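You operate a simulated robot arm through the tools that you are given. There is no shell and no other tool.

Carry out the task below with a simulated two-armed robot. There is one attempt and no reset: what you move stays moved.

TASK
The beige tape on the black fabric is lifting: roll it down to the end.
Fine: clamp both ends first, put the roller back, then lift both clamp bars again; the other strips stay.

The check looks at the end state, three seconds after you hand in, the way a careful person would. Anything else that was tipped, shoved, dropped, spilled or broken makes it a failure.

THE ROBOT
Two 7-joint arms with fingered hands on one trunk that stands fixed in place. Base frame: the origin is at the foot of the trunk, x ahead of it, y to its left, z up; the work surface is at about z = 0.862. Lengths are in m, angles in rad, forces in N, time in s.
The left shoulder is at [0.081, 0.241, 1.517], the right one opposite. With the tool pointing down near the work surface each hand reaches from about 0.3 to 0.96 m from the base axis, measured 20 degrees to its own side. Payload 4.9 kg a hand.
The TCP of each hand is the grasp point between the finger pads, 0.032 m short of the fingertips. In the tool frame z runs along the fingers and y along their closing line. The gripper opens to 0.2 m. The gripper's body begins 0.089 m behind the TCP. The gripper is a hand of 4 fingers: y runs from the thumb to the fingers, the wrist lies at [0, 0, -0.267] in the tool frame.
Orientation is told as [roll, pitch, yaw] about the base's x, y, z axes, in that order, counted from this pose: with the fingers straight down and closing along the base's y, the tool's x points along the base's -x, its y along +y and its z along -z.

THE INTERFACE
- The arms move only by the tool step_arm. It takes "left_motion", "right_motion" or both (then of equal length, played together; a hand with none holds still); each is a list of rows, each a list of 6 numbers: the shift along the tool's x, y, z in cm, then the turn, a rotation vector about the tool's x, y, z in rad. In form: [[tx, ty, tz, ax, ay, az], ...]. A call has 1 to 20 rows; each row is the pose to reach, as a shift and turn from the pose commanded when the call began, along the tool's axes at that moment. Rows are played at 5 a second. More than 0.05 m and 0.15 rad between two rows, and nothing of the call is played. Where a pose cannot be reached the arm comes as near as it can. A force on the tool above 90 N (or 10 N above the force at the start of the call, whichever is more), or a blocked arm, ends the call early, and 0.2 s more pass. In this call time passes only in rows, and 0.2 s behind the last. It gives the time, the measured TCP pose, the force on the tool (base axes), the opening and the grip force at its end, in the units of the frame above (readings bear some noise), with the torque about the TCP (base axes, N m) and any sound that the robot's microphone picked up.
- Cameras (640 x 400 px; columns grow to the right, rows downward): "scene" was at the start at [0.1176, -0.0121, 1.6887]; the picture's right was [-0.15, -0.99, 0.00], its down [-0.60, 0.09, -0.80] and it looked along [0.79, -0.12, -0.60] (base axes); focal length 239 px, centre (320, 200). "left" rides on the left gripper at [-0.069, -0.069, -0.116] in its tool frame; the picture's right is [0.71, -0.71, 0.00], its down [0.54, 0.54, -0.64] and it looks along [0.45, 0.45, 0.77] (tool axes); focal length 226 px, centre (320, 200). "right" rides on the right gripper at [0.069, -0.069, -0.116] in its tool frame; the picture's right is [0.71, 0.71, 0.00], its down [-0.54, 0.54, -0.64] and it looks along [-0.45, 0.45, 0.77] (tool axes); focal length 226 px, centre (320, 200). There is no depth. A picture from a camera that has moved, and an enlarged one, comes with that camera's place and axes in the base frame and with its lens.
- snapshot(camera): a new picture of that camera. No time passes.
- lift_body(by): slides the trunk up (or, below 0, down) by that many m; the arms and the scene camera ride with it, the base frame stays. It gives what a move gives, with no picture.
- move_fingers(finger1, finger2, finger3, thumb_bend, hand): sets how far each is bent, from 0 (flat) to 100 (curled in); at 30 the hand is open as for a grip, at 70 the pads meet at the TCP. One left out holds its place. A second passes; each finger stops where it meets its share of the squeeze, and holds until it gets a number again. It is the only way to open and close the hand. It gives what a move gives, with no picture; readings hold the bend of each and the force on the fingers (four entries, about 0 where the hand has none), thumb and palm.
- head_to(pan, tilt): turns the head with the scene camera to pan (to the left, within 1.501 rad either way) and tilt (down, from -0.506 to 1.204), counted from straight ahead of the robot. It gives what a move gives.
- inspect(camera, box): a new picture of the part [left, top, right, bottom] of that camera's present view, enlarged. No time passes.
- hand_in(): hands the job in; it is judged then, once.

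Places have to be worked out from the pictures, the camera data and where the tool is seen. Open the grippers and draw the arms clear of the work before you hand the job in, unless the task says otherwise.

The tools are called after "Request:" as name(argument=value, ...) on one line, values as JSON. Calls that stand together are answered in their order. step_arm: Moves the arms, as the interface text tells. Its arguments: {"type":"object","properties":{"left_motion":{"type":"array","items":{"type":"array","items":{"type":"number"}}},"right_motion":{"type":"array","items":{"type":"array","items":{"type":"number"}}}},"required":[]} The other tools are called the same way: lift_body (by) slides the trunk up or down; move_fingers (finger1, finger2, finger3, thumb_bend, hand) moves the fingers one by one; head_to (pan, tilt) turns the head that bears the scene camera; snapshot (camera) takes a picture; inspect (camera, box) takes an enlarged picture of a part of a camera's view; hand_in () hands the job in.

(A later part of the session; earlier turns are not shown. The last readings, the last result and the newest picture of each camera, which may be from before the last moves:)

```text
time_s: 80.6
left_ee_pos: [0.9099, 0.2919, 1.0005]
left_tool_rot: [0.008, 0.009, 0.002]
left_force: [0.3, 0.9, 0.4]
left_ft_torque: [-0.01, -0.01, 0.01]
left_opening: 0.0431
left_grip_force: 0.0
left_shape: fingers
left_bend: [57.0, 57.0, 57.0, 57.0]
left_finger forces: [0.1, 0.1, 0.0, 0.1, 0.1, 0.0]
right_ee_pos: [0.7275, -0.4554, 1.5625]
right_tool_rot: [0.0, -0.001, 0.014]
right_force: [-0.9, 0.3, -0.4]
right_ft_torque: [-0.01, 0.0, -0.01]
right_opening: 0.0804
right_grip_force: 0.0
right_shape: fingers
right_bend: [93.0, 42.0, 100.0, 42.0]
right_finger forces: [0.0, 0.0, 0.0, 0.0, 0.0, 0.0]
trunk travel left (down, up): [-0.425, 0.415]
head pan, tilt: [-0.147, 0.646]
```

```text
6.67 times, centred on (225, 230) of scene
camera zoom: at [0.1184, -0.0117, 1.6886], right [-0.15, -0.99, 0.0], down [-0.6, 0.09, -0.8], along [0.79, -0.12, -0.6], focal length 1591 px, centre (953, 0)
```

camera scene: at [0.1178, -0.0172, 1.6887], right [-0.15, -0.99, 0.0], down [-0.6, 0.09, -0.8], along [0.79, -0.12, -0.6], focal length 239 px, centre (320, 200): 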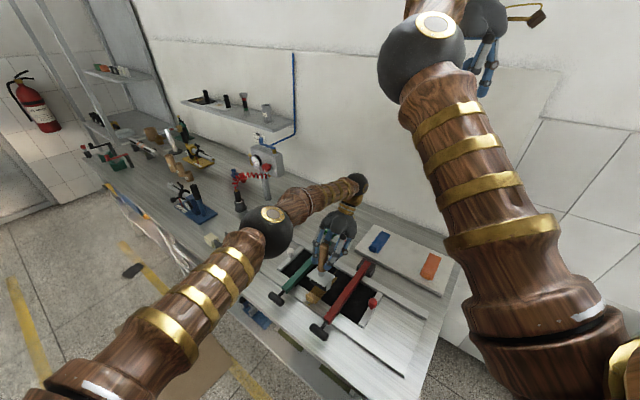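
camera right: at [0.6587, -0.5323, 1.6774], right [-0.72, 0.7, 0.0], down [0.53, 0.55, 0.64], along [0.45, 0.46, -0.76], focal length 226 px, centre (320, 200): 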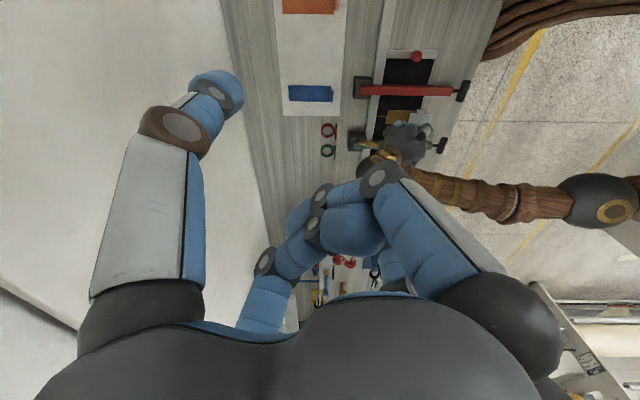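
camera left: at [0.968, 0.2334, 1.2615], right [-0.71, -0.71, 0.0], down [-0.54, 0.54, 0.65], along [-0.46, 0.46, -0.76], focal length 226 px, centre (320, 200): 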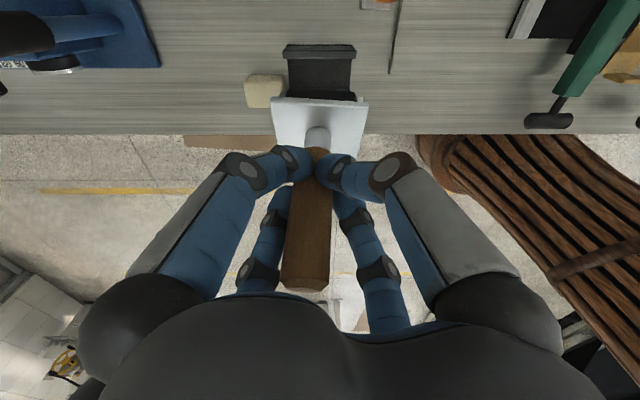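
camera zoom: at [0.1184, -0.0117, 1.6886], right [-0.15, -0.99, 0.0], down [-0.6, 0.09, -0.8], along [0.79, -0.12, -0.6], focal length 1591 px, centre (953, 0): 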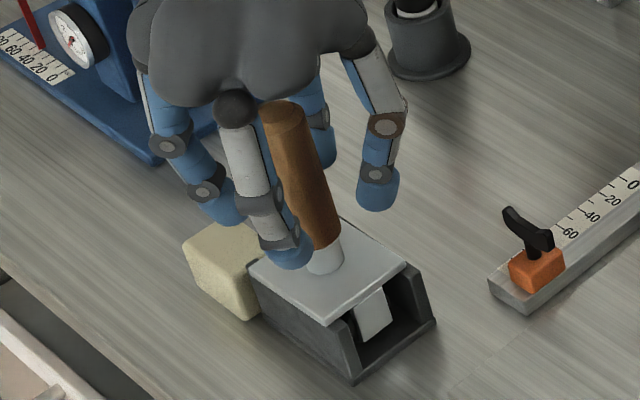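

The roller settled level in its cradle. I'll open fully, rise, and go inspect the strip with the left camera.

Request:
move_fingers(hand="left", finger1=30, finger2=30, finger3=30, thumb_bend=30)

Request:
step_arm(left_motion=[[0, 0, -3, 0, 0, 0], [0, 0, -7, 0, 0, 0], [0, 0, -11, 0, 0, 0], [0, 0, -15, 0, 0, 0], [0, 0, -19, 0, 0, 0], [0.5, -3.5, -21, 0, 0, 0], [1, -7, -22, 0, 0, 0], [1.5, -11, -22, 0, 0, 0], [2, -15, -22, 0, 0, 0], [2.5, -19, -22, 0, 0, 0], [3, -23, -22, 0, 0, 0], [3.5, -27, -22, 0, 0, 0], [4, -31, -22, 0, 0, 0], [4.5, -35, -22, 0, 0, 0]])

Request:
snapshot(camera="left")

Request:
inspect(camera="scene", box=[190, 190, 370, 330])

```text
time_s: 81.6
left_ee_pos: [0.9081, 0.2914, 1.0011]
left_tool_rot: [0.008, 0.009, 0.0]
left_force: [-0.2, 0.0, 0.6]
left_ft_torque: [-0.03, -0.02, 0.0]
left_opening: 0.1398
left_grip_force: 0.1
left_shape: fingers
left_bend: [30.0, 30.0, 30.0, 30.0]
left_finger forces: [0.0, 0.1, 0.0, 0.1, 0.0, 0.0]
right_ee_pos: [0.7261, -0.4562, 1.5617]
right_tool_rot: [-0.001, -0.001, 0.014]
right_force: [0.5, 0.1, 0.4]
right_ft_torque: [-0.02, 0.0, 0.0]
right_opening: 0.08
right_grip_force: 0.0
right_shape: fingers
right_bend: [93.0, 42.0, 100.0, 42.0]
right_finger forces: [0.1, 0.1, 0.0, 0.1, 0.1, 0.0]
trunk travel left (down, up): [-0.425, 0.415]
head pan, tilt: [-0.147, 0.646]
```

```text
time_s: 84.6
left_ee_pos: [0.866, -0.0627, 1.2188]
left_tool_rot: [0.009, 0.008, 0.001]
left_force: [-0.3, -1.0, -0.4]
left_ft_torque: [0.01, 0.02, 0.02]
left_opening: 0.1399
left_grip_force: 0.0
left_shape: fingers
left_bend: [30.0, 30.0, 30.0, 30.0]
left_finger forces: [0.0, 0.0, 0.0, 0.1, 0.0, 0.1]
right_ee_pos: [0.7253, -0.4582, 1.5623]
right_tool_rot: [0.001, 0.0, 0.013]
right_force: [0.2, -0.4, 0.3]
right_ft_torque: [0.08, -0.02, 0.03]
right_opening: 0.0802
right_grip_force: 0.1
right_shape: fingers
right_bend: [93.0, 42.0, 100.0, 42.0]
right_finger forces: [0.1, 0.0, 0.0, 0.0, 0.0, 0.0]
trunk travel left (down, up): [-0.425, 0.415]
head pan, tilt: [-0.147, 0.646]
```

```text
taken
camera left: at [0.9358, -0.1334, 1.333], right [-0.71, -0.71, 0.0], down [-0.54, 0.53, 0.65], along [-0.46, 0.46, -0.76], focal length 226 px, centre (320, 200)
```

left: 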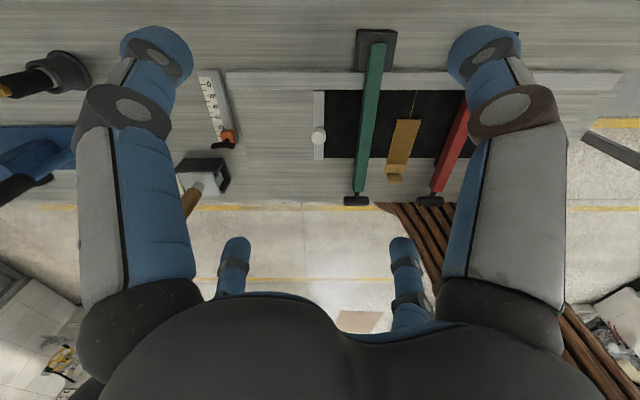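

```text
2.86 times, centred on (280, 260) of scene
camera zoom: at [0.1173, -0.0153, 1.6887], right [-0.15, -0.99, 0.0], down [-0.6, 0.09, -0.8], along [0.79, -0.12, -0.6], focal length 682 px, centre (434, 29)
```

zoom: 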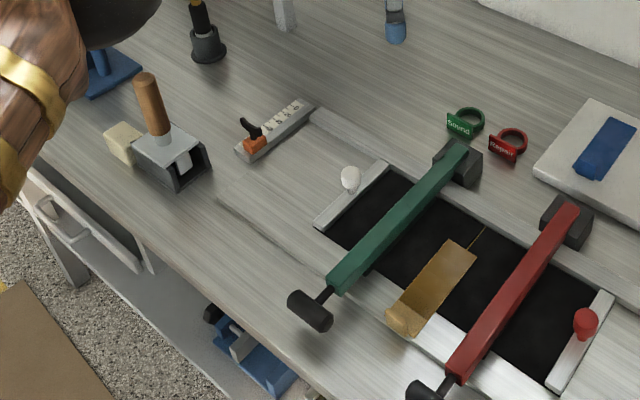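

Request:
inspect(camera="scene", box=[290, 245, 340, 295])

Request:
inspect(camera="left", box=[350, 80, 450, 210])

Request:
inspect(camera="right", box=[360, 60, 460, 160])

```text
8.00 times, centred on (315, 270) of scene
camera zoom: at [0.1173, -0.0153, 1.6887], right [-0.15, -0.99, 0.0], down [-0.6, 0.09, -0.8], along [0.79, -0.12, -0.6], focal length 1909 px, centre (360, -360)
```

zoom: 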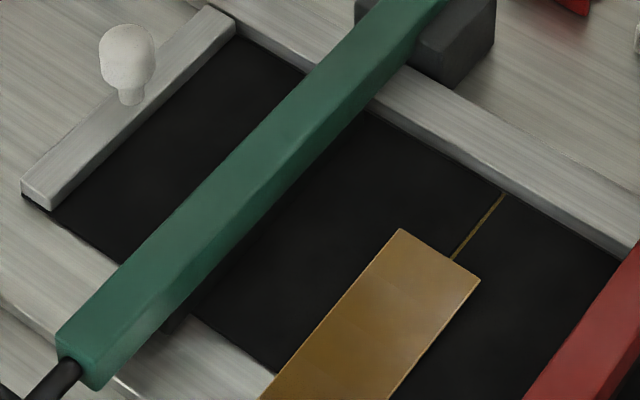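

```text
3.08 times, centred on (400, 145) of left
camera zoom: at [0.9358, -0.1334, 1.333], right [-0.71, -0.71, 0.0], down [-0.54, 0.53, 0.65], along [-0.46, 0.46, -0.76], focal length 696 px, centre (74, 369)
```

zoom: 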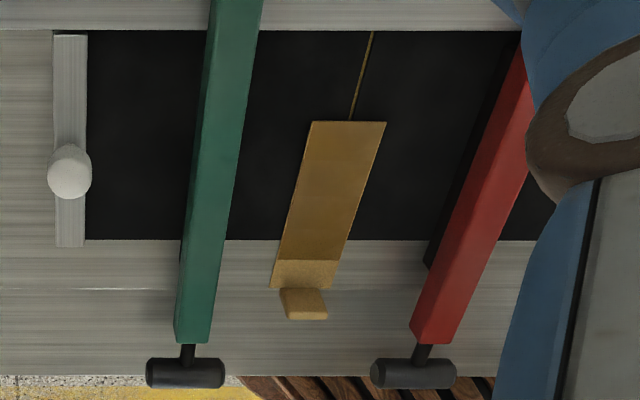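

```text
4.00 times, centred on (410, 110) of right
camera zoom: at [0.6584, -0.5301, 1.6782], right [-0.72, 0.7, 0.0], down [0.53, 0.55, 0.64], along [0.45, 0.46, -0.77], focal length 904 px, centre (-40, 560)
```

zoom: 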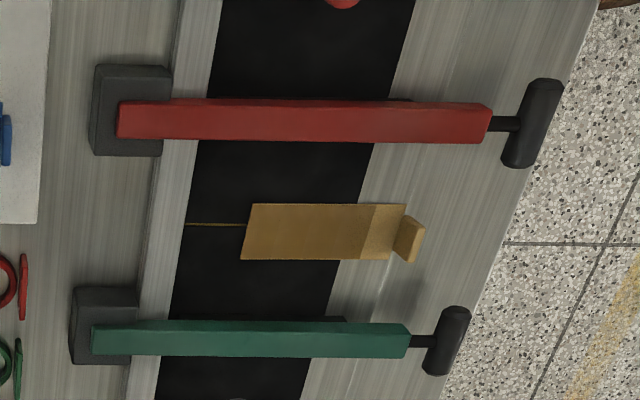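

The far 80% of the strip is darkened (pressed), the near 20% is light with its end raised, and the whole strip sits about 4.3 cm too near. I'll draw it back along its line with closed fingertips pressed lightly on it.

Request:
move_fingers(hand="left", finger1=70, finger2=70, finger3=70, thumb_bend=70)

Request:
step_arm(left_motion=[[4, -0.9, 2, 0, 0, 0], [8, -1.8, 4, 0, 0, 0], [12, -2.6, 6, 0, 0, 0], [16, -3.5, 8, 0, 0, 0], [20, -4.4, 10, 0, 0, 0], [22, -4.8, 13, 0, 0, 0], [22, -4.8, 17, 0, 0, 0], [22, -4.8, 21, 0, 0, 0], [22, -4.8, 25, 0, 0, 0]])

Request:
snapshot(camera="left")

Request:
inspect(camera="scene", box=[280, 210, 370, 300])

```text
time_s: 85.6
left_ee_pos: [0.8656, -0.0603, 1.218]
left_tool_rot: [0.007, 0.008, -0.001]
left_force: [0.1, 0.4, -0.3]
left_ft_torque: [0.0, 0.03, 0.0]
left_opening: 0.0021
left_grip_force: 0.0
left_shape: fingers
left_bend: [69.0, 69.0, 69.0, 69.0]
left_finger forces: [0.1, 0.0, 0.0, 0.0, 0.1, 0.0]
right_ee_pos: [0.7256, -0.4546, 1.5636]
right_tool_rot: [0.002, 0.001, 0.014]
right_force: [-0.4, -0.3, 0.3]
right_ft_torque: [0.0, -0.01, -0.03]
right_opening: 0.08
right_grip_force: 0.0
right_shape: fingers
right_bend: [93.0, 42.0, 100.0, 42.0]
right_finger forces: [0.0, 0.0, 0.0, 0.1, 0.0, 0.0]
trunk travel left (down, up): [-0.425, 0.415]
head pan, tilt: [-0.147, 0.646]
```

```text
time_s: 87.6
left_ee_pos: [0.6445, -0.1057, 0.9698]
left_tool_rot: [0.009, 0.008, 0.0]
left_force: [0.5, -0.2, 0.1]
left_ft_torque: [-0.02, -0.03, 0.01]
left_opening: 0.0019
left_grip_force: 0.0
left_shape: fingers
left_bend: [69.0, 69.0, 69.0, 69.0]
left_finger forces: [0.0, 0.0, 0.0, 0.1, 0.0, 0.0]
right_ee_pos: [0.7262, -0.456, 1.5625]
right_tool_rot: [0.0, -0.001, 0.014]
right_force: [1.0, 0.4, -0.1]
right_ft_torque: [0.03, 0.01, 0.0]
right_opening: 0.0801
right_grip_force: 0.2
right_shape: fingers
right_bend: [93.0, 42.0, 100.0, 42.0]
right_finger forces: [0.0, 0.0, 0.0, 0.0, 0.1, 0.0]
trunk travel left (down, up): [-0.425, 0.415]
head pan, tilt: [-0.147, 0.646]
```

```text
taken
camera left: at [0.7146, -0.1758, 1.0843], right [-0.71, -0.71, 0.0], down [-0.54, 0.54, 0.65], along [-0.46, 0.46, -0.76], focal length 226 px, centre (320, 200)
```

left: 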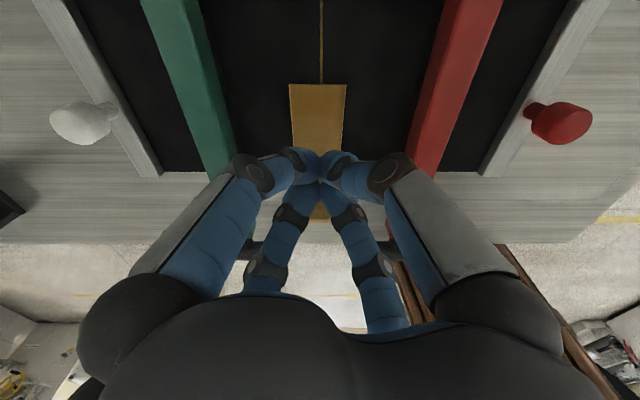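

```text
4.44 times, centred on (325, 255) of scene
camera zoom: at [0.1182, -0.0127, 1.6887], right [-0.15, -0.99, 0.0], down [-0.6, 0.09, -0.8], along [0.79, -0.12, -0.6], focal length 1060 px, centre (298, -44)
```

zoom: 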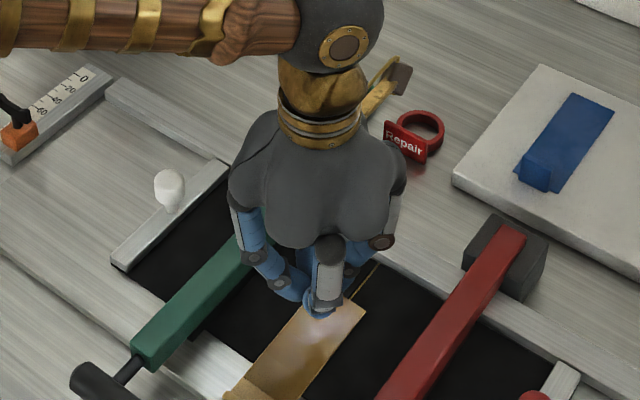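

Request:
step_arm(left_motion=[[0, 0, 2, 0, 0, 0], [0, 0, 4, 0, 0, 0], [0, 0, 5.5, 0, 0, 0], [0, 0, 6.2, 0, 0, 0], [0, 0, 6.7, 0, 0, 0]])

```text
time_s: 88.8
left_ee_pos: [0.6432, -0.1057, 0.9025]
left_tool_rot: [0.009, 0.01, 0.0]
left_force: [0.9, -1.2, 0.1]
left_ft_torque: [-0.05, -0.01, 0.0]
left_opening: 0.0019
left_grip_force: 0.1
left_shape: fingers
left_bend: [69.0, 69.0, 69.0, 69.0]
left_finger forces: [0.1, 0.0, 0.1, 0.1, 0.0, 0.1]
right_ee_pos: [0.7267, -0.4556, 1.5621]
right_tool_rot: [-0.001, 0.002, 0.014]
right_force: [0.4, -0.1, -0.7]
right_ft_torque: [0.02, 0.01, -0.02]
right_opening: 0.0804
right_grip_force: 0.0
right_shape: fingers
right_bend: [93.0, 42.0, 100.0, 42.0]
right_finger forces: [0.0, 0.0, 0.1, 0.0, 0.1, 0.0]
trunk travel left (down, up): [-0.425, 0.415]
head pan, tilt: [-0.147, 0.646]
```

No contact yet at z=0.9025; I'll lower in finer steps.

Request:
step_arm(left_motion=[[0, 0, 0.3, 0, 0, 0], [0, 0, 0.6, 0, 0, 0], [0, 0, 0.9, 0, 0, 0]])

```text
time_s: 89.6
left_ee_pos: [0.643, -0.1063, 0.8998]
left_tool_rot: [0.004, 0.001, -0.001]
left_force: [4.2, -0.5, 43.8]
left_ft_torque: [-0.09, -0.16, 0.03]
left_opening: 0.0009
left_grip_force: 31.7
left_shape: fingers
left_bend: [69.0, 69.0, 69.0, 70.0]
left_finger forces: [15.8, 17.3, 12.5, 0.0, 18.5, 0.0]
right_ee_pos: [0.7205, -0.4557, 1.5654]
right_tool_rot: [0.0, -0.003, 0.012]
right_force: [-0.7, 0.0, 0.6]
right_ft_torque: [0.0, 0.0, 0.04]
right_opening: 0.0803
right_grip_force: 0.0
right_shape: fingers
right_bend: [93.0, 42.0, 100.0, 42.0]
right_finger forces: [0.0, 0.0, 0.1, 0.0, 0.0, 0.1]
trunk travel left (down, up): [-0.425, 0.415]
head pan, tilt: [-0.147, 0.646]
```

That's 44 N, more than needed. I'll ease back to roughly 10 N and draw the strip 1 cm back to test.

Request:
step_arm(left_motion=[[0, 0, -0.48, 0, 0, 0], [-0.35, -0.35, -0.48, 0, 0, 0], [-0.7, -0.7, -0.48, 0, 0, 0]])

Request:
inspect(camera="left", box=[250, 0, 390, 160])

```text
time_s: 90.4
left_ee_pos: [0.6481, -0.1122, 0.9003]
left_tool_rot: [0.007, 0.008, 0.0]
left_force: [-6.5, 5.0, 26.2]
left_ft_torque: [0.2, 0.26, 0.01]
left_opening: 0.0013
left_grip_force: 19.5
left_shape: fingers
left_bend: [69.0, 69.0, 69.0, 70.0]
left_finger forces: [8.2, 15.2, 16.1, 0.1, 0.0, 0.0]
right_ee_pos: [0.722, -0.454, 1.5635]
right_tool_rot: [0.001, -0.003, 0.015]
right_force: [-0.7, -0.7, -0.3]
right_ft_torque: [0.03, 0.01, -0.03]
right_opening: 0.0803
right_grip_force: 0.0
right_shape: fingers
right_bend: [93.0, 42.0, 100.0, 42.0]
right_finger forces: [0.0, 0.0, 0.0, 0.0, 0.1, 0.0]
trunk travel left (down, up): [-0.425, 0.415]
head pan, tilt: [-0.147, 0.646]
```

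```text
2.50 times, centred on (320, 80) of left
camera zoom: at [0.7185, -0.1818, 1.0149], right [-0.71, -0.71, 0.0], down [-0.54, 0.54, 0.65], along [-0.46, 0.46, -0.76], focal length 565 px, centre (320, 500)
```

zoom: 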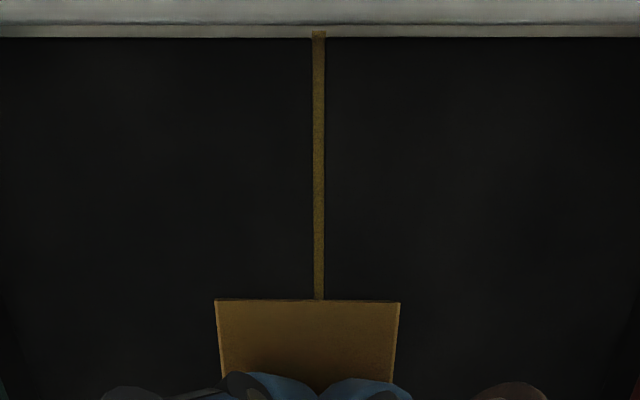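

The strip barely follows; fingertip and fabric friction are about equal. Instead I'll push it back from its near end, which needs hardly any force. I'll rise and go round to the near side.

Request:
step_arm(left_motion=[[0, 0, -3, 0, 0, 0], [0, 0, -7, 0, 0, 0], [2.5, 2.5, -9, 0, 0, 0], [5, 5, -9, 0, 0, 0], [7.5, 7.5, -9, 0, 0, 0], [9.4, 9.4, -9, 0, 0, 0], [9.8, 9.8, -6, 0, 0, 0]])

Request:
snapshot(camera="left")

Request:
inspect(camera="scene", box=[270, 220, 360, 310])

Request:
inspect(camera="right", box=[380, 60, 480, 160])

```text
time_s: 92.0
left_ee_pos: [0.5525, -0.016, 0.9607]
left_tool_rot: [0.008, 0.008, 0.001]
left_force: [0.0, 0.3, -0.8]
left_ft_torque: [0.04, 0.03, 0.03]
left_opening: 0.0023
left_grip_force: 0.0
left_shape: fingers
left_bend: [69.0, 69.0, 69.0, 69.0]
left_finger forces: [0.1, 0.0, 0.0, 0.0, 0.1, 0.0]
right_ee_pos: [0.7277, -0.4557, 1.5621]
right_tool_rot: [0.001, 0.002, 0.013]
right_force: [-0.8, -0.6, -0.4]
right_ft_torque: [-0.02, 0.04, -0.02]
right_opening: 0.0802
right_grip_force: 0.1
right_shape: fingers
right_bend: [93.0, 42.0, 100.0, 42.0]
right_finger forces: [0.0, 0.1, 0.0, 0.1, 0.0, 0.1]
trunk travel left (down, up): [-0.425, 0.415]
head pan, tilt: [-0.147, 0.646]
```

```text
taken
camera left: at [0.6224, -0.0859, 1.0755], right [-0.71, -0.71, 0.0], down [-0.54, 0.54, 0.65], along [-0.46, 0.46, -0.76], focal length 226 px, centre (320, 200)
```

left: 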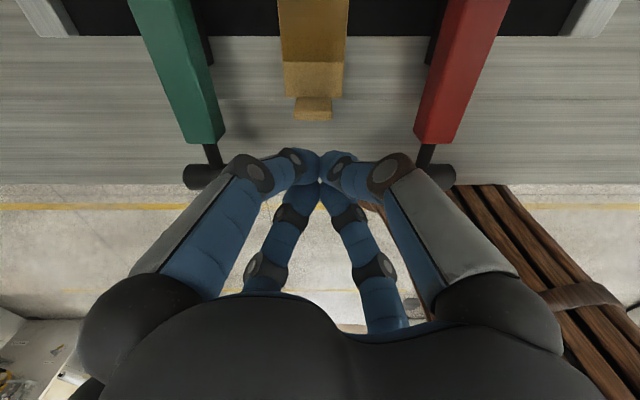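

```text
4.44 times, centred on (315, 265) of scene
camera zoom: at [0.1192, -0.0125, 1.6886], right [-0.15, -0.99, 0.0], down [-0.6, 0.09, -0.8], along [0.79, -0.12, -0.6], focal length 1060 px, centre (342, -89)
```

zoom: 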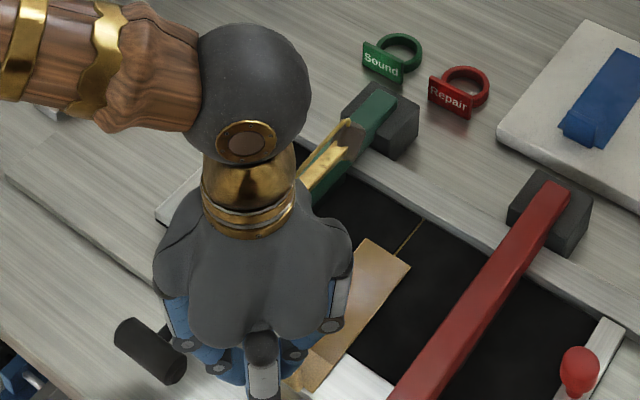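

```text
4.00 times, centred on (430, 110) of right
camera zoom: at [0.6602, -0.5273, 1.6784], right [-0.72, 0.7, 0.0], down [0.53, 0.55, 0.64], along [0.45, 0.46, -0.77], focal length 904 px, centre (-120, 560)
```

zoom: 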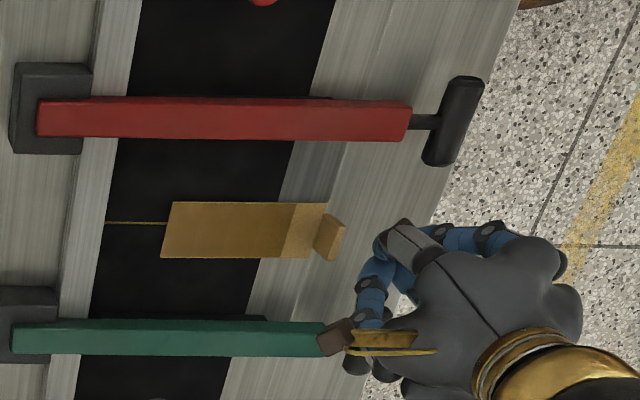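

The fingertips are on the near side of the strip's raised end. I'll lower close to the table surface.

Request:
step_arm(left_motion=[[0, 0, 2, 0, 0, 0], [0, 0, 4, 0, 0, 0], [0, 0, 5.2, 0, 0, 0], [0, 0, 5.7, 0, 0, 0]])

Request:
inspect(camera="left", box=[230, 30, 410, 200])

```text
time_s: 93.0
left_ee_pos: [0.5511, -0.0159, 0.9033]
left_tool_rot: [0.006, 0.007, -0.001]
left_force: [-0.2, 0.3, 0.6]
left_ft_torque: [0.0, 0.0, 0.01]
left_opening: 0.0018
left_grip_force: 0.1
left_shape: fingers
left_bend: [69.0, 69.0, 69.0, 69.0]
left_finger forces: [0.0, 0.0, 0.0, 0.0, 0.1, 0.0]
right_ee_pos: [0.7252, -0.4558, 1.5635]
right_tool_rot: [-0.001, 0.001, 0.015]
right_force: [-0.5, -0.1, -0.6]
right_ft_torque: [-0.03, -0.01, -0.03]
right_opening: 0.0804
right_grip_force: 0.1
right_shape: fingers
right_bend: [93.0, 42.0, 100.0, 42.0]
right_finger forces: [0.1, 0.0, 0.1, 0.1, 0.1, 0.0]
trunk travel left (down, up): [-0.425, 0.415]
head pan, tilt: [-0.147, 0.646]
```

```text
2.35 times, centred on (320, 115) of left
camera zoom: at [0.621, -0.0851, 1.019], right [-0.71, -0.71, 0.0], down [-0.54, 0.54, 0.65], along [-0.46, 0.46, -0.76], focal length 532 px, centre (320, 400)
```

zoom: 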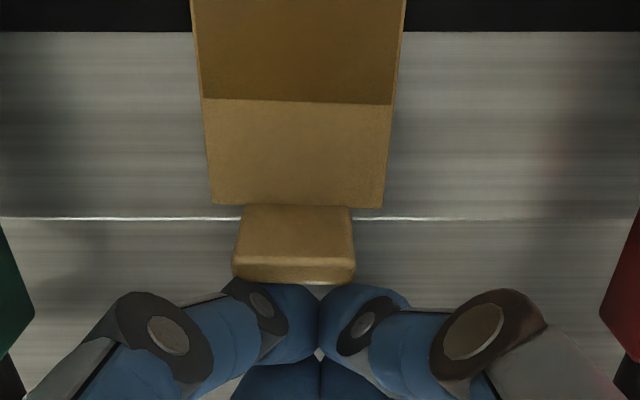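

The view is clear: light unpressed portion, raised end, fingertips behind it. I'll push gently towards the far side by 2 cm and check.

Request:
step_arm(left_motion=[[-0.35, -0.35, 0, 0, 0, 0], [-0.7, -0.7, 0, 0, 0, 0], [-1.05, -1.05, 0, 0, 0, 0], [-1.4, -1.4, 0, 0, 0, 0], [-1.75, -1.75, 0, 0, 0, 0]])

Request:
inspect(camera="left", box=[230, 30, 410, 200])

```text
time_s: 94.2
left_ee_pos: [0.5697, -0.032, 0.9038]
left_tool_rot: [0.008, 0.009, 0.0]
left_force: [0.8, 0.2, 0.6]
left_ft_torque: [-0.01, -0.02, 0.02]
left_opening: 0.0021
left_grip_force: 0.1
left_shape: fingers
left_bend: [69.0, 69.0, 69.0, 69.0]
left_finger forces: [0.2, 0.0, 0.0, 0.1, 0.0, 0.0]
right_ee_pos: [0.726, -0.4566, 1.5637]
right_tool_rot: [0.0, 0.0, 0.014]
right_force: [-0.2, -1.5, -1.2]
right_ft_torque: [0.02, 0.02, 0.0]
right_opening: 0.0802
right_grip_force: 0.2
right_shape: fingers
right_bend: [93.0, 42.0, 100.0, 42.0]
right_finger forces: [0.1, 0.0, 0.1, 0.1, 0.0, 0.0]
trunk travel left (down, up): [-0.425, 0.415]
head pan, tilt: [-0.147, 0.646]
```

```text
2.35 times, centred on (320, 115) of left
camera zoom: at [0.6401, -0.102, 1.0174], right [-0.71, -0.71, 0.0], down [-0.54, 0.54, 0.65], along [-0.46, 0.46, -0.76], focal length 532 px, centre (320, 400)
```

zoom: 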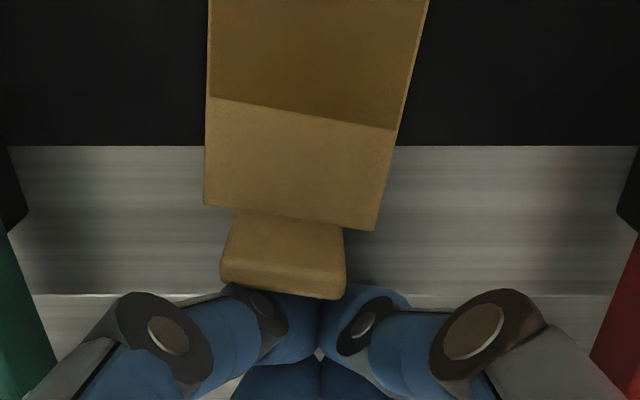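

The strip slides easily but is twisting, as I push left of its centre. I'll back off, shift towards the red side, and push on the other half of the raised end.

Request:
step_arm(left_motion=[[0.4, 0.4, 0, 0, 0, 0], [1.5, -0.7, 0, 0, 0, 0], [1.15, -1.05, 0, 0, 0, 0], [0.8, -1.4, 0, 0, 0, 0], [0.5, -1.7, 0, 0, 0, 0]])

Request:
inspect(camera="left", box=[230, 30, 410, 200])

```text
time_s: 95.4
left_ee_pos: [0.5644, -0.0489, 0.9033]
left_tool_rot: [0.009, 0.007, 0.0]
left_force: [0.5, 0.3, -0.3]
left_ft_torque: [0.03, -0.04, 0.0]
left_opening: 0.0021
left_grip_force: 0.2
left_shape: fingers
left_bend: [69.0, 69.0, 69.0, 69.0]
left_finger forces: [0.2, 0.0, 0.0, 0.0, 0.0, 0.0]
right_ee_pos: [0.7253, -0.4564, 1.562]
right_tool_rot: [-0.001, 0.0, 0.014]
right_force: [-0.3, -0.3, 0.9]
right_ft_torque: [0.0, 0.03, -0.01]
right_opening: 0.0805
right_grip_force: 0.0
right_shape: fingers
right_bend: [93.0, 42.0, 100.0, 42.0]
right_finger forces: [0.0, 0.1, 0.0, 0.1, 0.0, 0.0]
trunk travel left (down, up): [-0.425, 0.415]
head pan, tilt: [-0.147, 0.646]
```

```text
2.35 times, centred on (320, 115) of left
camera zoom: at [0.6345, -0.1196, 1.0172], right [-0.71, -0.71, 0.0], down [-0.54, 0.54, 0.65], along [-0.46, 0.46, -0.76], focal length 532 px, centre (320, 400)
```

zoom: 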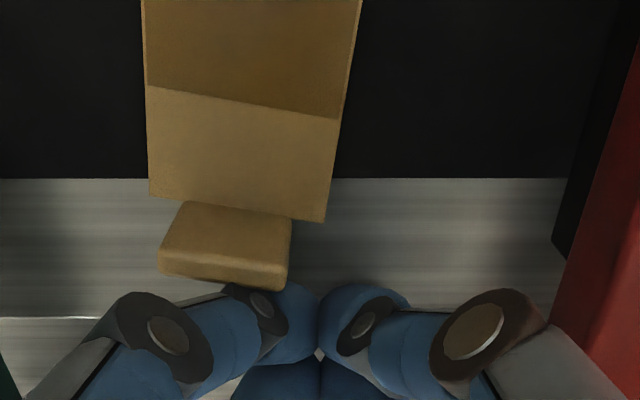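

Request:
step_arm(left_motion=[[-0.35, -0.35, 0, 0, 0, 0], [-0.7, -0.7, 0, 0, 0, 0], [-0.9, -0.9, 0, 0, 0, 0]])

Request:
inspect(camera="left", box=[230, 0, 410, 200])

```text
time_s: 96.2
left_ee_pos: [0.5738, -0.0578, 0.9034]
left_tool_rot: [0.01, 0.009, 0.0]
left_force: [0.5, -0.6, 0.2]
left_ft_torque: [0.02, 0.0, 0.0]
left_opening: 0.0023
left_grip_force: 0.1
left_shape: fingers
left_bend: [69.0, 69.0, 69.0, 69.0]
left_finger forces: [0.0, 0.1, 0.0, 0.0, 0.1, 0.0]
right_ee_pos: [0.7254, -0.4553, 1.5618]
right_tool_rot: [0.003, 0.001, 0.015]
right_force: [0.8, 1.6, -0.1]
right_ft_torque: [0.0, -0.03, 0.0]
right_opening: 0.0802
right_grip_force: 0.1
right_shape: fingers
right_bend: [93.0, 42.0, 100.0, 42.0]
right_finger forces: [0.1, 0.1, 0.0, 0.0, 0.0, 0.0]
trunk travel left (down, up): [-0.425, 0.415]
head pan, tilt: [-0.147, 0.646]
```

```text
2.00 times, centred on (320, 100) of left
camera zoom: at [0.6434, -0.1285, 1.0176], right [-0.71, -0.71, 0.0], down [-0.54, 0.54, 0.65], along [-0.46, 0.46, -0.76], focal length 452 px, centre (320, 400)
```

zoom: 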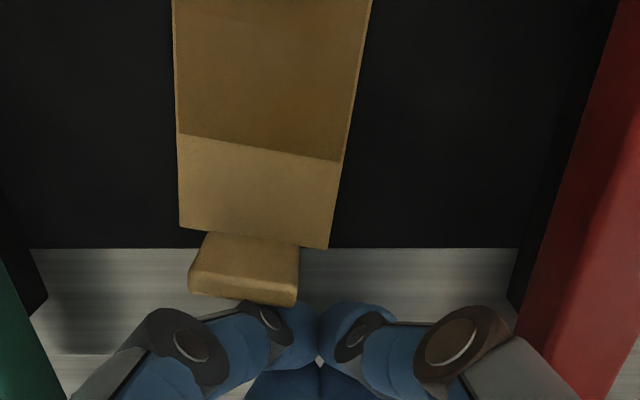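

The strip is nearly back but turned a few degrees. I'll back off and rise to see its pose against the line on the fabric.

Request:
step_arm(left_motion=[[0.4, 0.4, 0, 0, 0, 0], [0.8, 0.8, -2, 0, 0, 0], [0.8, 0.8, -6, 0, 0, 0], [-1, -1, -9, 0, 0, 0], [-3.5, -4, -11, 0, 0, 0], [-6, -6.5, -14, 0, 0, 0], [-8.5, -9, -17, 0, 0, 0], [-10, -11, -20, 0, 0, 0]])

Request:
snapshot(camera="left")

Request:
inspect(camera="left", box=[250, 0, 390, 160])

Request:
inspect(camera="right", box=[370, 70, 450, 150])

```text
time_s: 98.0
left_ee_pos: [0.6747, -0.1703, 1.1018]
left_tool_rot: [0.01, 0.008, 0.0]
left_force: [-0.5, -0.7, 0.0]
left_ft_torque: [0.03, 0.02, 0.03]
left_opening: 0.0021
left_grip_force: 0.0
left_shape: fingers
left_bend: [69.0, 69.0, 69.0, 69.0]
left_finger forces: [0.0, 0.0, 0.0, 0.1, 0.0, 0.0]
right_ee_pos: [0.725, -0.4589, 1.5621]
right_tool_rot: [0.002, 0.0, 0.015]
right_force: [-1.4, -0.6, 0.9]
right_ft_torque: [0.0, 0.04, -0.02]
right_opening: 0.0802
right_grip_force: 0.1
right_shape: fingers
right_bend: [93.0, 42.0, 100.0, 42.0]
right_finger forces: [0.1, 0.0, 0.1, 0.0, 0.1, 0.0]
trunk travel left (down, up): [-0.425, 0.415]
head pan, tilt: [-0.147, 0.646]
```

```text
taken
camera left: at [0.745, -0.24, 1.2156], right [-0.71, -0.71, 0.0], down [-0.54, 0.54, 0.65], along [-0.46, 0.46, -0.76], focal length 226 px, centre (320, 200)
```

left: 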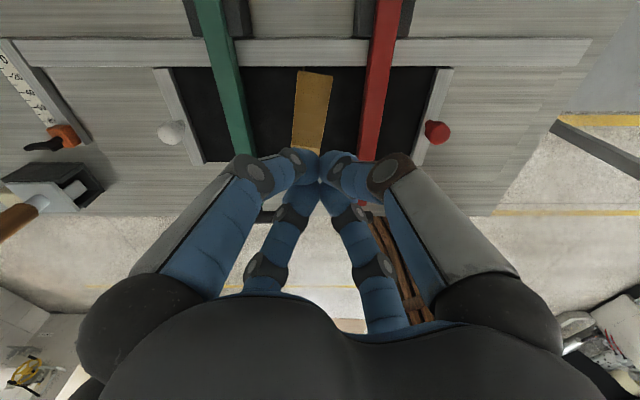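

```text
2.50 times, centred on (320, 80) of left
camera zoom: at [0.745, -0.24, 1.2156], right [-0.71, -0.71, 0.0], down [-0.54, 0.54, 0.65], along [-0.46, 0.46, -0.76], focal length 565 px, centre (320, 500)
```

zoom: 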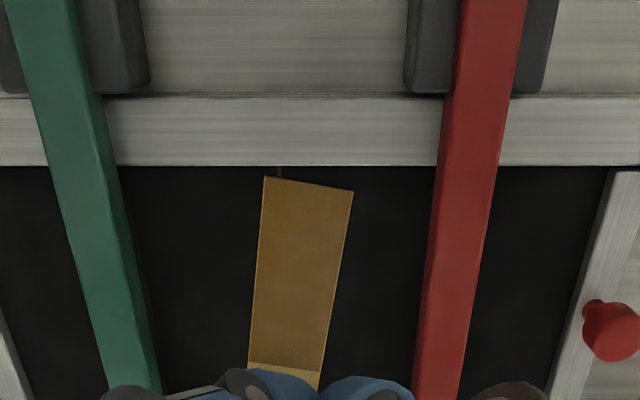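

```text
5.00 times, centred on (410, 110) of right
camera zoom: at [0.6587, -0.529, 1.6784], right [-0.72, 0.7, 0.0], down [0.53, 0.55, 0.64], along [0.45, 0.46, -0.77], focal length 1130 px, centre (-130, 650)
```

zoom: 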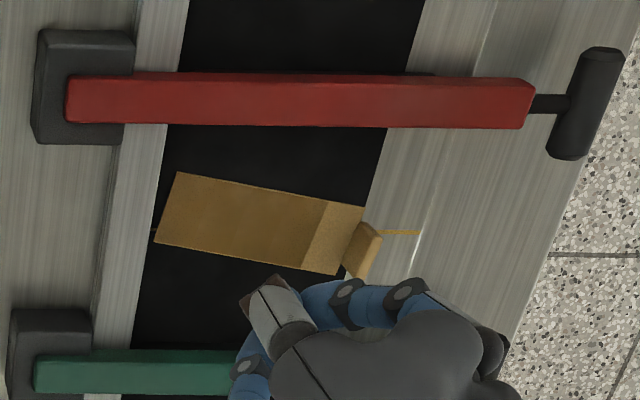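

From above, the strip is back at the right distance but turned about 9° (far end towards the red bar). I'll pinch its raised end tab with thumb and finger 2 and turn it back. First shape the hand.

Request:
move_fingers(hand="left", finger1=30, finger2=48, finger3=100, thumb_bend=48)

Request:
move_fingers(hand="left", finger1=100)

Request:
step_arm(left_motion=[[0.8, 1.4, 1, 0, 0, 0.13], [1.7, 2.8, 2, 0, 0, 0.26], [2.5, 4.2, 3, 0, 0, 0.39], [3.3, 5.6, 4.5, 0, 0, 0.52], [4.2, 7, 6, 0, 0, 0.65], [5, 8.4, 8, 0, 0, 0.8], [5.8, 9.8, 10, 0, 0, 0.95]])

Request:
snapshot(camera="left")

Request:
inspect(camera="scene", box=[280, 220, 360, 300])

Request:
inspect(camera="right", box=[370, 70, 450, 150])

```text
time_s: 99.0
left_ee_pos: [0.6745, -0.1682, 1.1003]
left_tool_rot: [0.008, 0.008, 0.0]
left_force: [0.6, -0.7, -0.5]
left_ft_torque: [-0.03, -0.01, -0.03]
left_opening: 0.1126
left_grip_force: 0.1
left_shape: fingers
left_bend: [30.0, 48.0, 100.0, 48.0]
left_finger forces: [0.1, 0.0, 0.2, 0.0, 0.0, 0.1]
right_ee_pos: [0.7251, -0.4547, 1.5631]
right_tool_rot: [-0.001, -0.001, 0.013]
right_force: [-0.7, -0.3, -0.6]
right_ft_torque: [-0.02, 0.03, -0.03]
right_opening: 0.0802
right_grip_force: 0.1
right_shape: fingers
right_bend: [93.0, 42.0, 100.0, 42.0]
right_finger forces: [0.0, 0.0, 0.0, 0.1, 0.1, 0.1]
trunk travel left (down, up): [-0.425, 0.415]
head pan, tilt: [-0.147, 0.646]
```

```text
time_s: 100.0
left_ee_pos: [0.6757, -0.1688, 1.1005]
left_tool_rot: [0.009, 0.008, 0.001]
left_force: [0.0, -0.2, 0.3]
left_ft_torque: [0.03, 0.01, -0.02]
left_opening: 0.0685
left_grip_force: 0.1
left_shape: fingers
left_bend: [92.0, 48.0, 100.0, 48.0]
left_finger forces: [0.1, 0.0, 0.1, 0.0, 0.0, 0.1]
right_ee_pos: [0.7257, -0.4567, 1.5637]
right_tool_rot: [-0.001, -0.001, 0.013]
right_force: [0.7, -0.3, 0.5]
right_ft_torque: [-0.01, 0.0, 0.03]
right_opening: 0.0802
right_grip_force: 0.0
right_shape: fingers
right_bend: [93.0, 42.0, 100.0, 42.0]
right_finger forces: [0.0, 0.1, 0.0, 0.0, 0.0, 0.0]
trunk travel left (down, up): [-0.425, 0.415]
head pan, tilt: [-0.147, 0.646]
```

```text
time_s: 101.6
left_ee_pos: [0.6165, -0.0709, 1.0033]
left_tool_rot: [-0.002, 0.01, -0.953]
left_force: [-0.2, -0.2, -0.8]
left_ft_torque: [0.03, 0.0, -0.05]
left_opening: 0.0686
left_grip_force: 0.1
left_shape: fingers
left_bend: [93.0, 48.0, 100.0, 48.0]
left_finger forces: [0.0, 0.0, 0.0, 0.1, 0.0, 0.0]
right_ee_pos: [0.7263, -0.4546, 1.5632]
right_tool_rot: [0.0, 0.001, 0.013]
right_force: [-0.6, 0.1, -0.6]
right_ft_torque: [-0.01, -0.02, 0.0]
right_opening: 0.0801
right_grip_force: 0.2
right_shape: fingers
right_bend: [93.0, 42.0, 100.0, 42.0]
right_finger forces: [0.0, 0.1, 0.0, 0.0, 0.1, 0.0]
trunk travel left (down, up): [-0.425, 0.415]
head pan, tilt: [-0.147, 0.646]
```

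```text
taken
camera left: at [0.6017, -0.1676, 1.1179], right [-0.99, 0.17, 0.01], down [0.13, 0.75, 0.65], along [0.1, 0.64, -0.76], focal length 226 px, centre (320, 200)
```

left: 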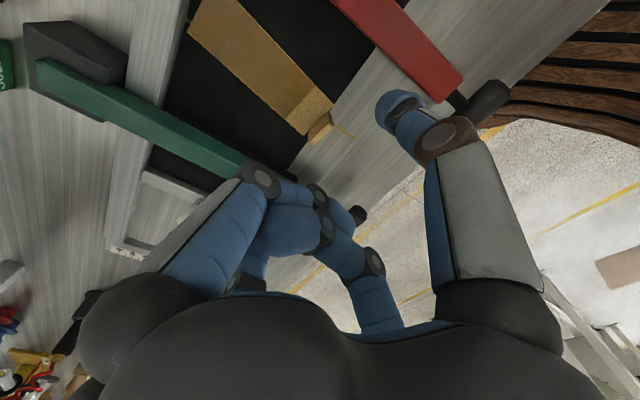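

```text
5.00 times, centred on (320, 260) of scene
camera zoom: at [0.1179, -0.0114, 1.6887], right [-0.15, -0.99, 0.0], down [-0.6, 0.09, -0.8], along [0.79, -0.12, -0.6], focal length 1193 px, centre (320, -100)
```

zoom: 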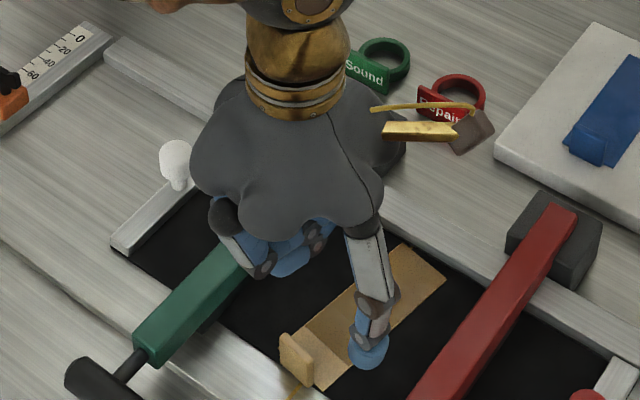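

```text
5.00 times, centred on (410, 110) of right
camera zoom: at [0.6589, -0.5263, 1.6793], right [-0.72, 0.7, 0.0], down [0.53, 0.55, 0.64], along [0.45, 0.46, -0.77], focal length 1130 px, centre (-130, 650)
```

zoom: 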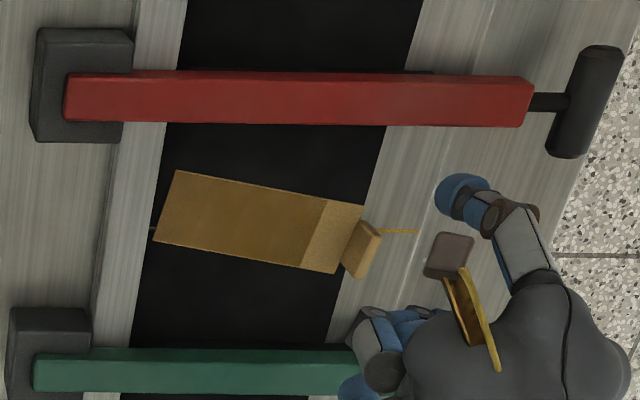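

The tab is directly under the hand axis. The bars are close on both sides, so I'll narrow the pinch first, then lower.

Request:
move_fingers(hand="left", finger2=59, thumb_bend=59)

Request:
step_arm(left_motion=[[0, 0, 2.5, 0, 0, 0], [0, 0, 5, 0, 0, 0], [0, 0, 7, 0, 0, 0], [0, 0, 8, 0, 0, 0]])

Request:
inspect(camera="left", box=[220, 60, 420, 240])

Request:
inspect(camera="scene", box=[280, 230, 360, 310])

Request:
inspect(camera="right", box=[370, 70, 450, 150])

```text
time_s: 102.6
left_ee_pos: [0.6175, -0.0718, 1.0019]
left_tool_rot: [-0.001, 0.01, -0.951]
left_force: [-0.3, 0.3, -0.3]
left_ft_torque: [0.03, 0.0, 0.04]
left_opening: 0.0484
left_grip_force: 0.1
left_shape: fingers
left_bend: [93.0, 59.0, 100.0, 59.0]
left_finger forces: [0.1, 0.0, 0.0, 0.1, 0.1, 0.0]
right_ee_pos: [0.7251, -0.4556, 1.5614]
right_tool_rot: [-0.001, 0.0, 0.014]
right_force: [-0.8, -1.2, 0.2]
right_ft_torque: [0.0, 0.0, 0.0]
right_opening: 0.0804
right_grip_force: 0.1
right_shape: fingers
right_bend: [93.0, 42.0, 100.0, 42.0]
right_finger forces: [0.0, 0.0, 0.1, 0.0, 0.1, 0.0]
trunk travel left (down, up): [-0.425, 0.415]
head pan, tilt: [-0.147, 0.646]
```

```text
time_s: 103.6
left_ee_pos: [0.6163, -0.0698, 0.9227]
left_tool_rot: [-0.002, 0.01, -0.949]
left_force: [0.6, 0.0, 0.4]
left_ft_torque: [0.02, 0.0, 0.0]
left_opening: 0.0481
left_grip_force: 0.1
left_shape: fingers
left_bend: [93.0, 59.0, 100.0, 59.0]
left_finger forces: [0.0, 0.0, 0.0, 0.1, 0.1, 0.0]
right_ee_pos: [0.7256, -0.4553, 1.5635]
right_tool_rot: [0.0, 0.0, 0.014]
right_force: [-0.9, -0.2, -0.4]
right_ft_torque: [0.01, 0.0, -0.01]
right_opening: 0.0802
right_grip_force: 0.0
right_shape: fingers
right_bend: [93.0, 42.0, 100.0, 42.0]
right_finger forces: [0.0, 0.1, 0.0, 0.0, 0.0, 0.1]
trunk travel left (down, up): [-0.425, 0.415]
head pan, tilt: [-0.147, 0.646]
```

```text
2.22 times, centred on (320, 150) of left
camera zoom: at [0.6013, -0.1672, 1.038], right [-0.99, 0.16, 0.01], down [0.13, 0.75, 0.65], along [0.1, 0.64, -0.76], focal length 502 px, centre (320, 311)
```

zoom: 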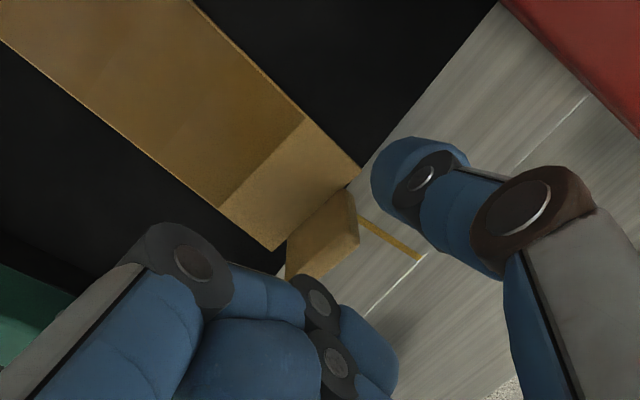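

```text
5.00 times, centred on (320, 270) of scene
camera zoom: at [0.1179, -0.0122, 1.6887], right [-0.15, -0.99, 0.0], down [-0.6, 0.09, -0.8], along [0.79, -0.12, -0.6], focal length 1193 px, centre (320, -150)
```

zoom: 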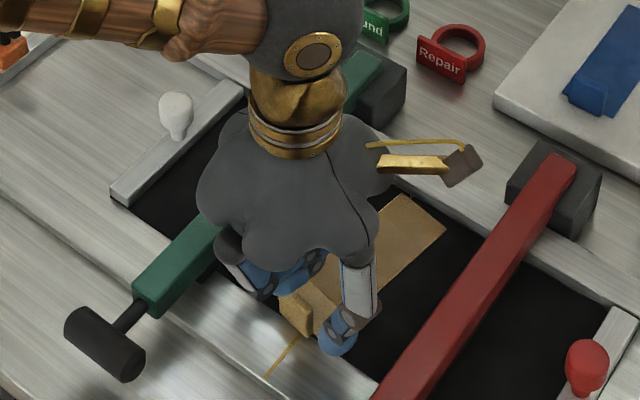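

```text
5.00 times, centred on (410, 110) of right
camera zoom: at [0.6589, -0.527, 1.679], right [-0.72, 0.7, 0.0], down [0.53, 0.55, 0.64], along [0.45, 0.46, -0.77], focal length 1130 px, centre (-130, 650)
```

zoom: 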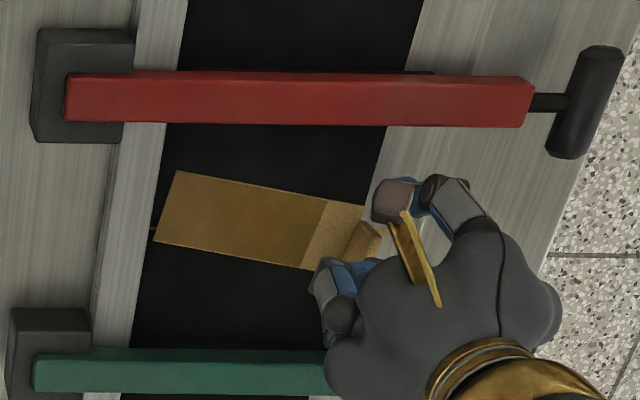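

The tab is centred between thumb and finger 2. I'll lower the last bit and close on it gently.

Request:
step_arm(left_motion=[[0, 0, 0.8, 0, 0, 0], [0, 0, 1.5, 0, 0, 0]])

Request:
move_fingers(hand="left", finger2=67, thumb_bend=67)

Request:
inspect(camera="left", box=[220, 60, 420, 240])

Request:
inspect(camera="right", box=[370, 70, 450, 150])

```text
time_s: 104.2
left_ee_pos: [0.6147, -0.0712, 0.909]
left_tool_rot: [-0.001, 0.013, -0.95]
left_force: [-0.4, 0.1, -0.2]
left_ft_torque: [-0.01, -0.02, 0.0]
left_opening: 0.0479
left_grip_force: 0.0
left_shape: fingers
left_bend: [93.0, 59.0, 100.0, 59.0]
left_finger forces: [0.0, 0.0, 0.1, 0.1, 0.1, 0.0]
right_ee_pos: [0.7264, -0.4572, 1.564]
right_tool_rot: [-0.001, 0.001, 0.014]
right_force: [0.3, -0.3, 0.2]
right_ft_torque: [0.02, 0.0, -0.01]
right_opening: 0.0804
right_grip_force: 0.0
right_shape: fingers
right_bend: [93.0, 42.0, 100.0, 42.0]
right_finger forces: [0.0, 0.0, 0.0, 0.1, 0.0, 0.1]
trunk travel left (down, up): [-0.425, 0.415]
head pan, tilt: [-0.147, 0.646]
```

```text
time_s: 105.2
left_ee_pos: [0.6154, -0.0709, 0.9083]
left_tool_rot: [-0.002, 0.012, -0.952]
left_force: [-0.1, -1.0, 0.8]
left_ft_torque: [-0.01, 0.0, 0.0]
left_opening: 0.0377
left_grip_force: 4.3
left_shape: fingers
left_bend: [93.0, 64.0, 100.0, 65.0]
left_finger forces: [0.0, 4.2, 0.0, 0.0, 4.3, 0.0]
right_ee_pos: [0.7266, -0.4557, 1.5631]
right_tool_rot: [0.0, 0.001, 0.014]
right_force: [-0.3, -0.3, 0.4]
right_ft_torque: [-0.01, 0.0, -0.01]
right_opening: 0.0806
right_grip_force: 0.0
right_shape: fingers
right_bend: [93.0, 42.0, 100.0, 42.0]
right_finger forces: [0.0, 0.0, 0.0, 0.1, 0.0, 0.0]
trunk travel left (down, up): [-0.425, 0.415]
head pan, tilt: [-0.147, 0.646]
```

```text
2.22 times, centred on (320, 150) of left
camera zoom: at [0.6005, -0.1677, 1.0231], right [-0.99, 0.16, 0.01], down [0.13, 0.75, 0.65], along [0.1, 0.64, -0.76], focal length 502 px, centre (320, 311)
```

zoom: 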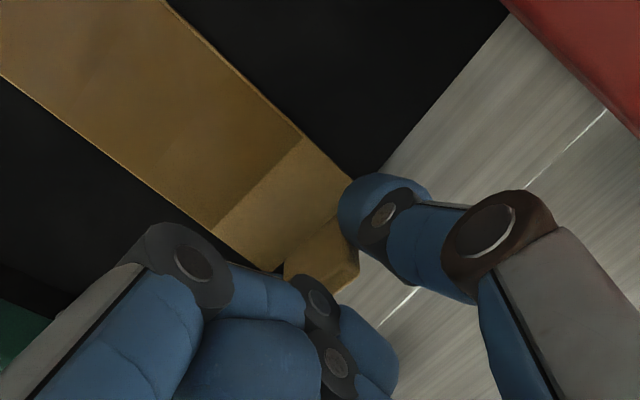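

```text
5.00 times, centred on (410, 110) of right
camera zoom: at [0.6587, -0.5271, 1.6791], right [-0.72, 0.7, 0.0], down [0.53, 0.55, 0.64], along [0.45, 0.46, -0.77], focal length 1130 px, centre (-130, 650)
```

zoom: 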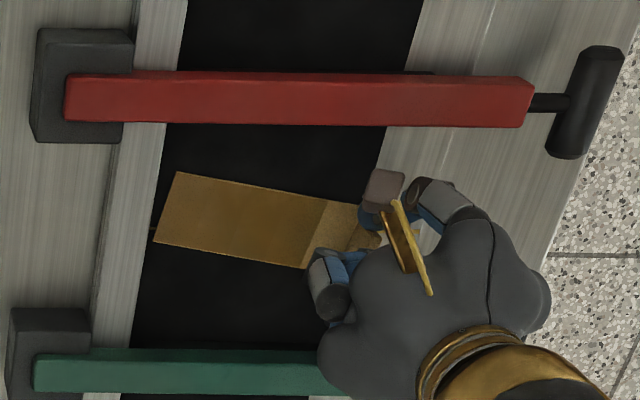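

The tab is held with about 4 N. I'll turn it back by 0.15 rad and shift 6 mm so the strip lies on its line.

Request:
step_arm(left_motion=[[-0.02, -0.15, 0, 0, 0, -0.04], [-0.05, -0.3, 0, 0, 0, -0.08], [-0.08, -0.45, 0, 0, 0, -0.12], [-0.1, -0.6, 0, 0, 0, -0.152]])

Request:
inspect(camera="right", box=[370, 70, 450, 150])

Request:
inspect(camera="left", box=[170, 0, 420, 200])

```text
time_s: 106.2
left_ee_pos: [0.6107, -0.0749, 0.9074]
left_tool_rot: [-0.001, 0.012, -0.798]
left_force: [0.5, 1.0, 0.9]
left_ft_torque: [0.01, -0.01, 0.02]
left_opening: 0.0376
left_grip_force: 4.7
left_shape: fingers
left_bend: [93.0, 64.0, 100.0, 65.0]
left_finger forces: [0.1, 4.5, 0.0, 0.0, 4.2, 0.0]
right_ee_pos: [0.7268, -0.4552, 1.5625]
right_tool_rot: [0.001, 0.0, 0.013]
right_force: [-0.2, 0.5, -0.2]
right_ft_torque: [0.01, -0.01, 0.0]
right_opening: 0.0802
right_grip_force: 0.1
right_shape: fingers
right_bend: [93.0, 42.0, 100.0, 42.0]
right_finger forces: [0.0, 0.1, 0.0, 0.0, 0.0, 0.0]
trunk travel left (down, up): [-0.425, 0.415]
head pan, tilt: [-0.147, 0.646]
```

```text
5.00 times, centred on (410, 110) of right
camera zoom: at [0.6587, -0.5272, 1.6791], right [-0.72, 0.7, 0.0], down [0.53, 0.55, 0.64], along [0.45, 0.46, -0.77], focal length 1130 px, centre (-130, 650)
```

zoom: 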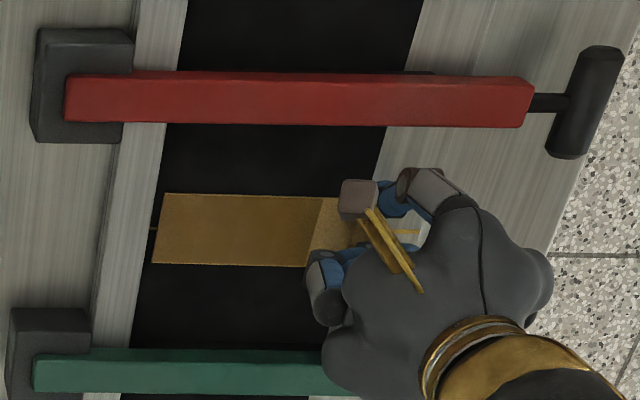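

```text
2.00 times, centred on (295, 100) of left
camera zoom: at [0.6113, -0.1732, 1.0228], right [-1.0, 0.01, 0.01], down [0.01, 0.76, 0.65], along [0.0, 0.65, -0.76], focal length 452 px, centre (370, 400)
```

zoom: 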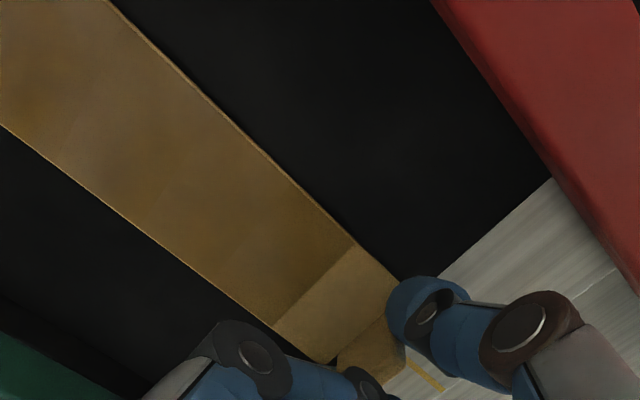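

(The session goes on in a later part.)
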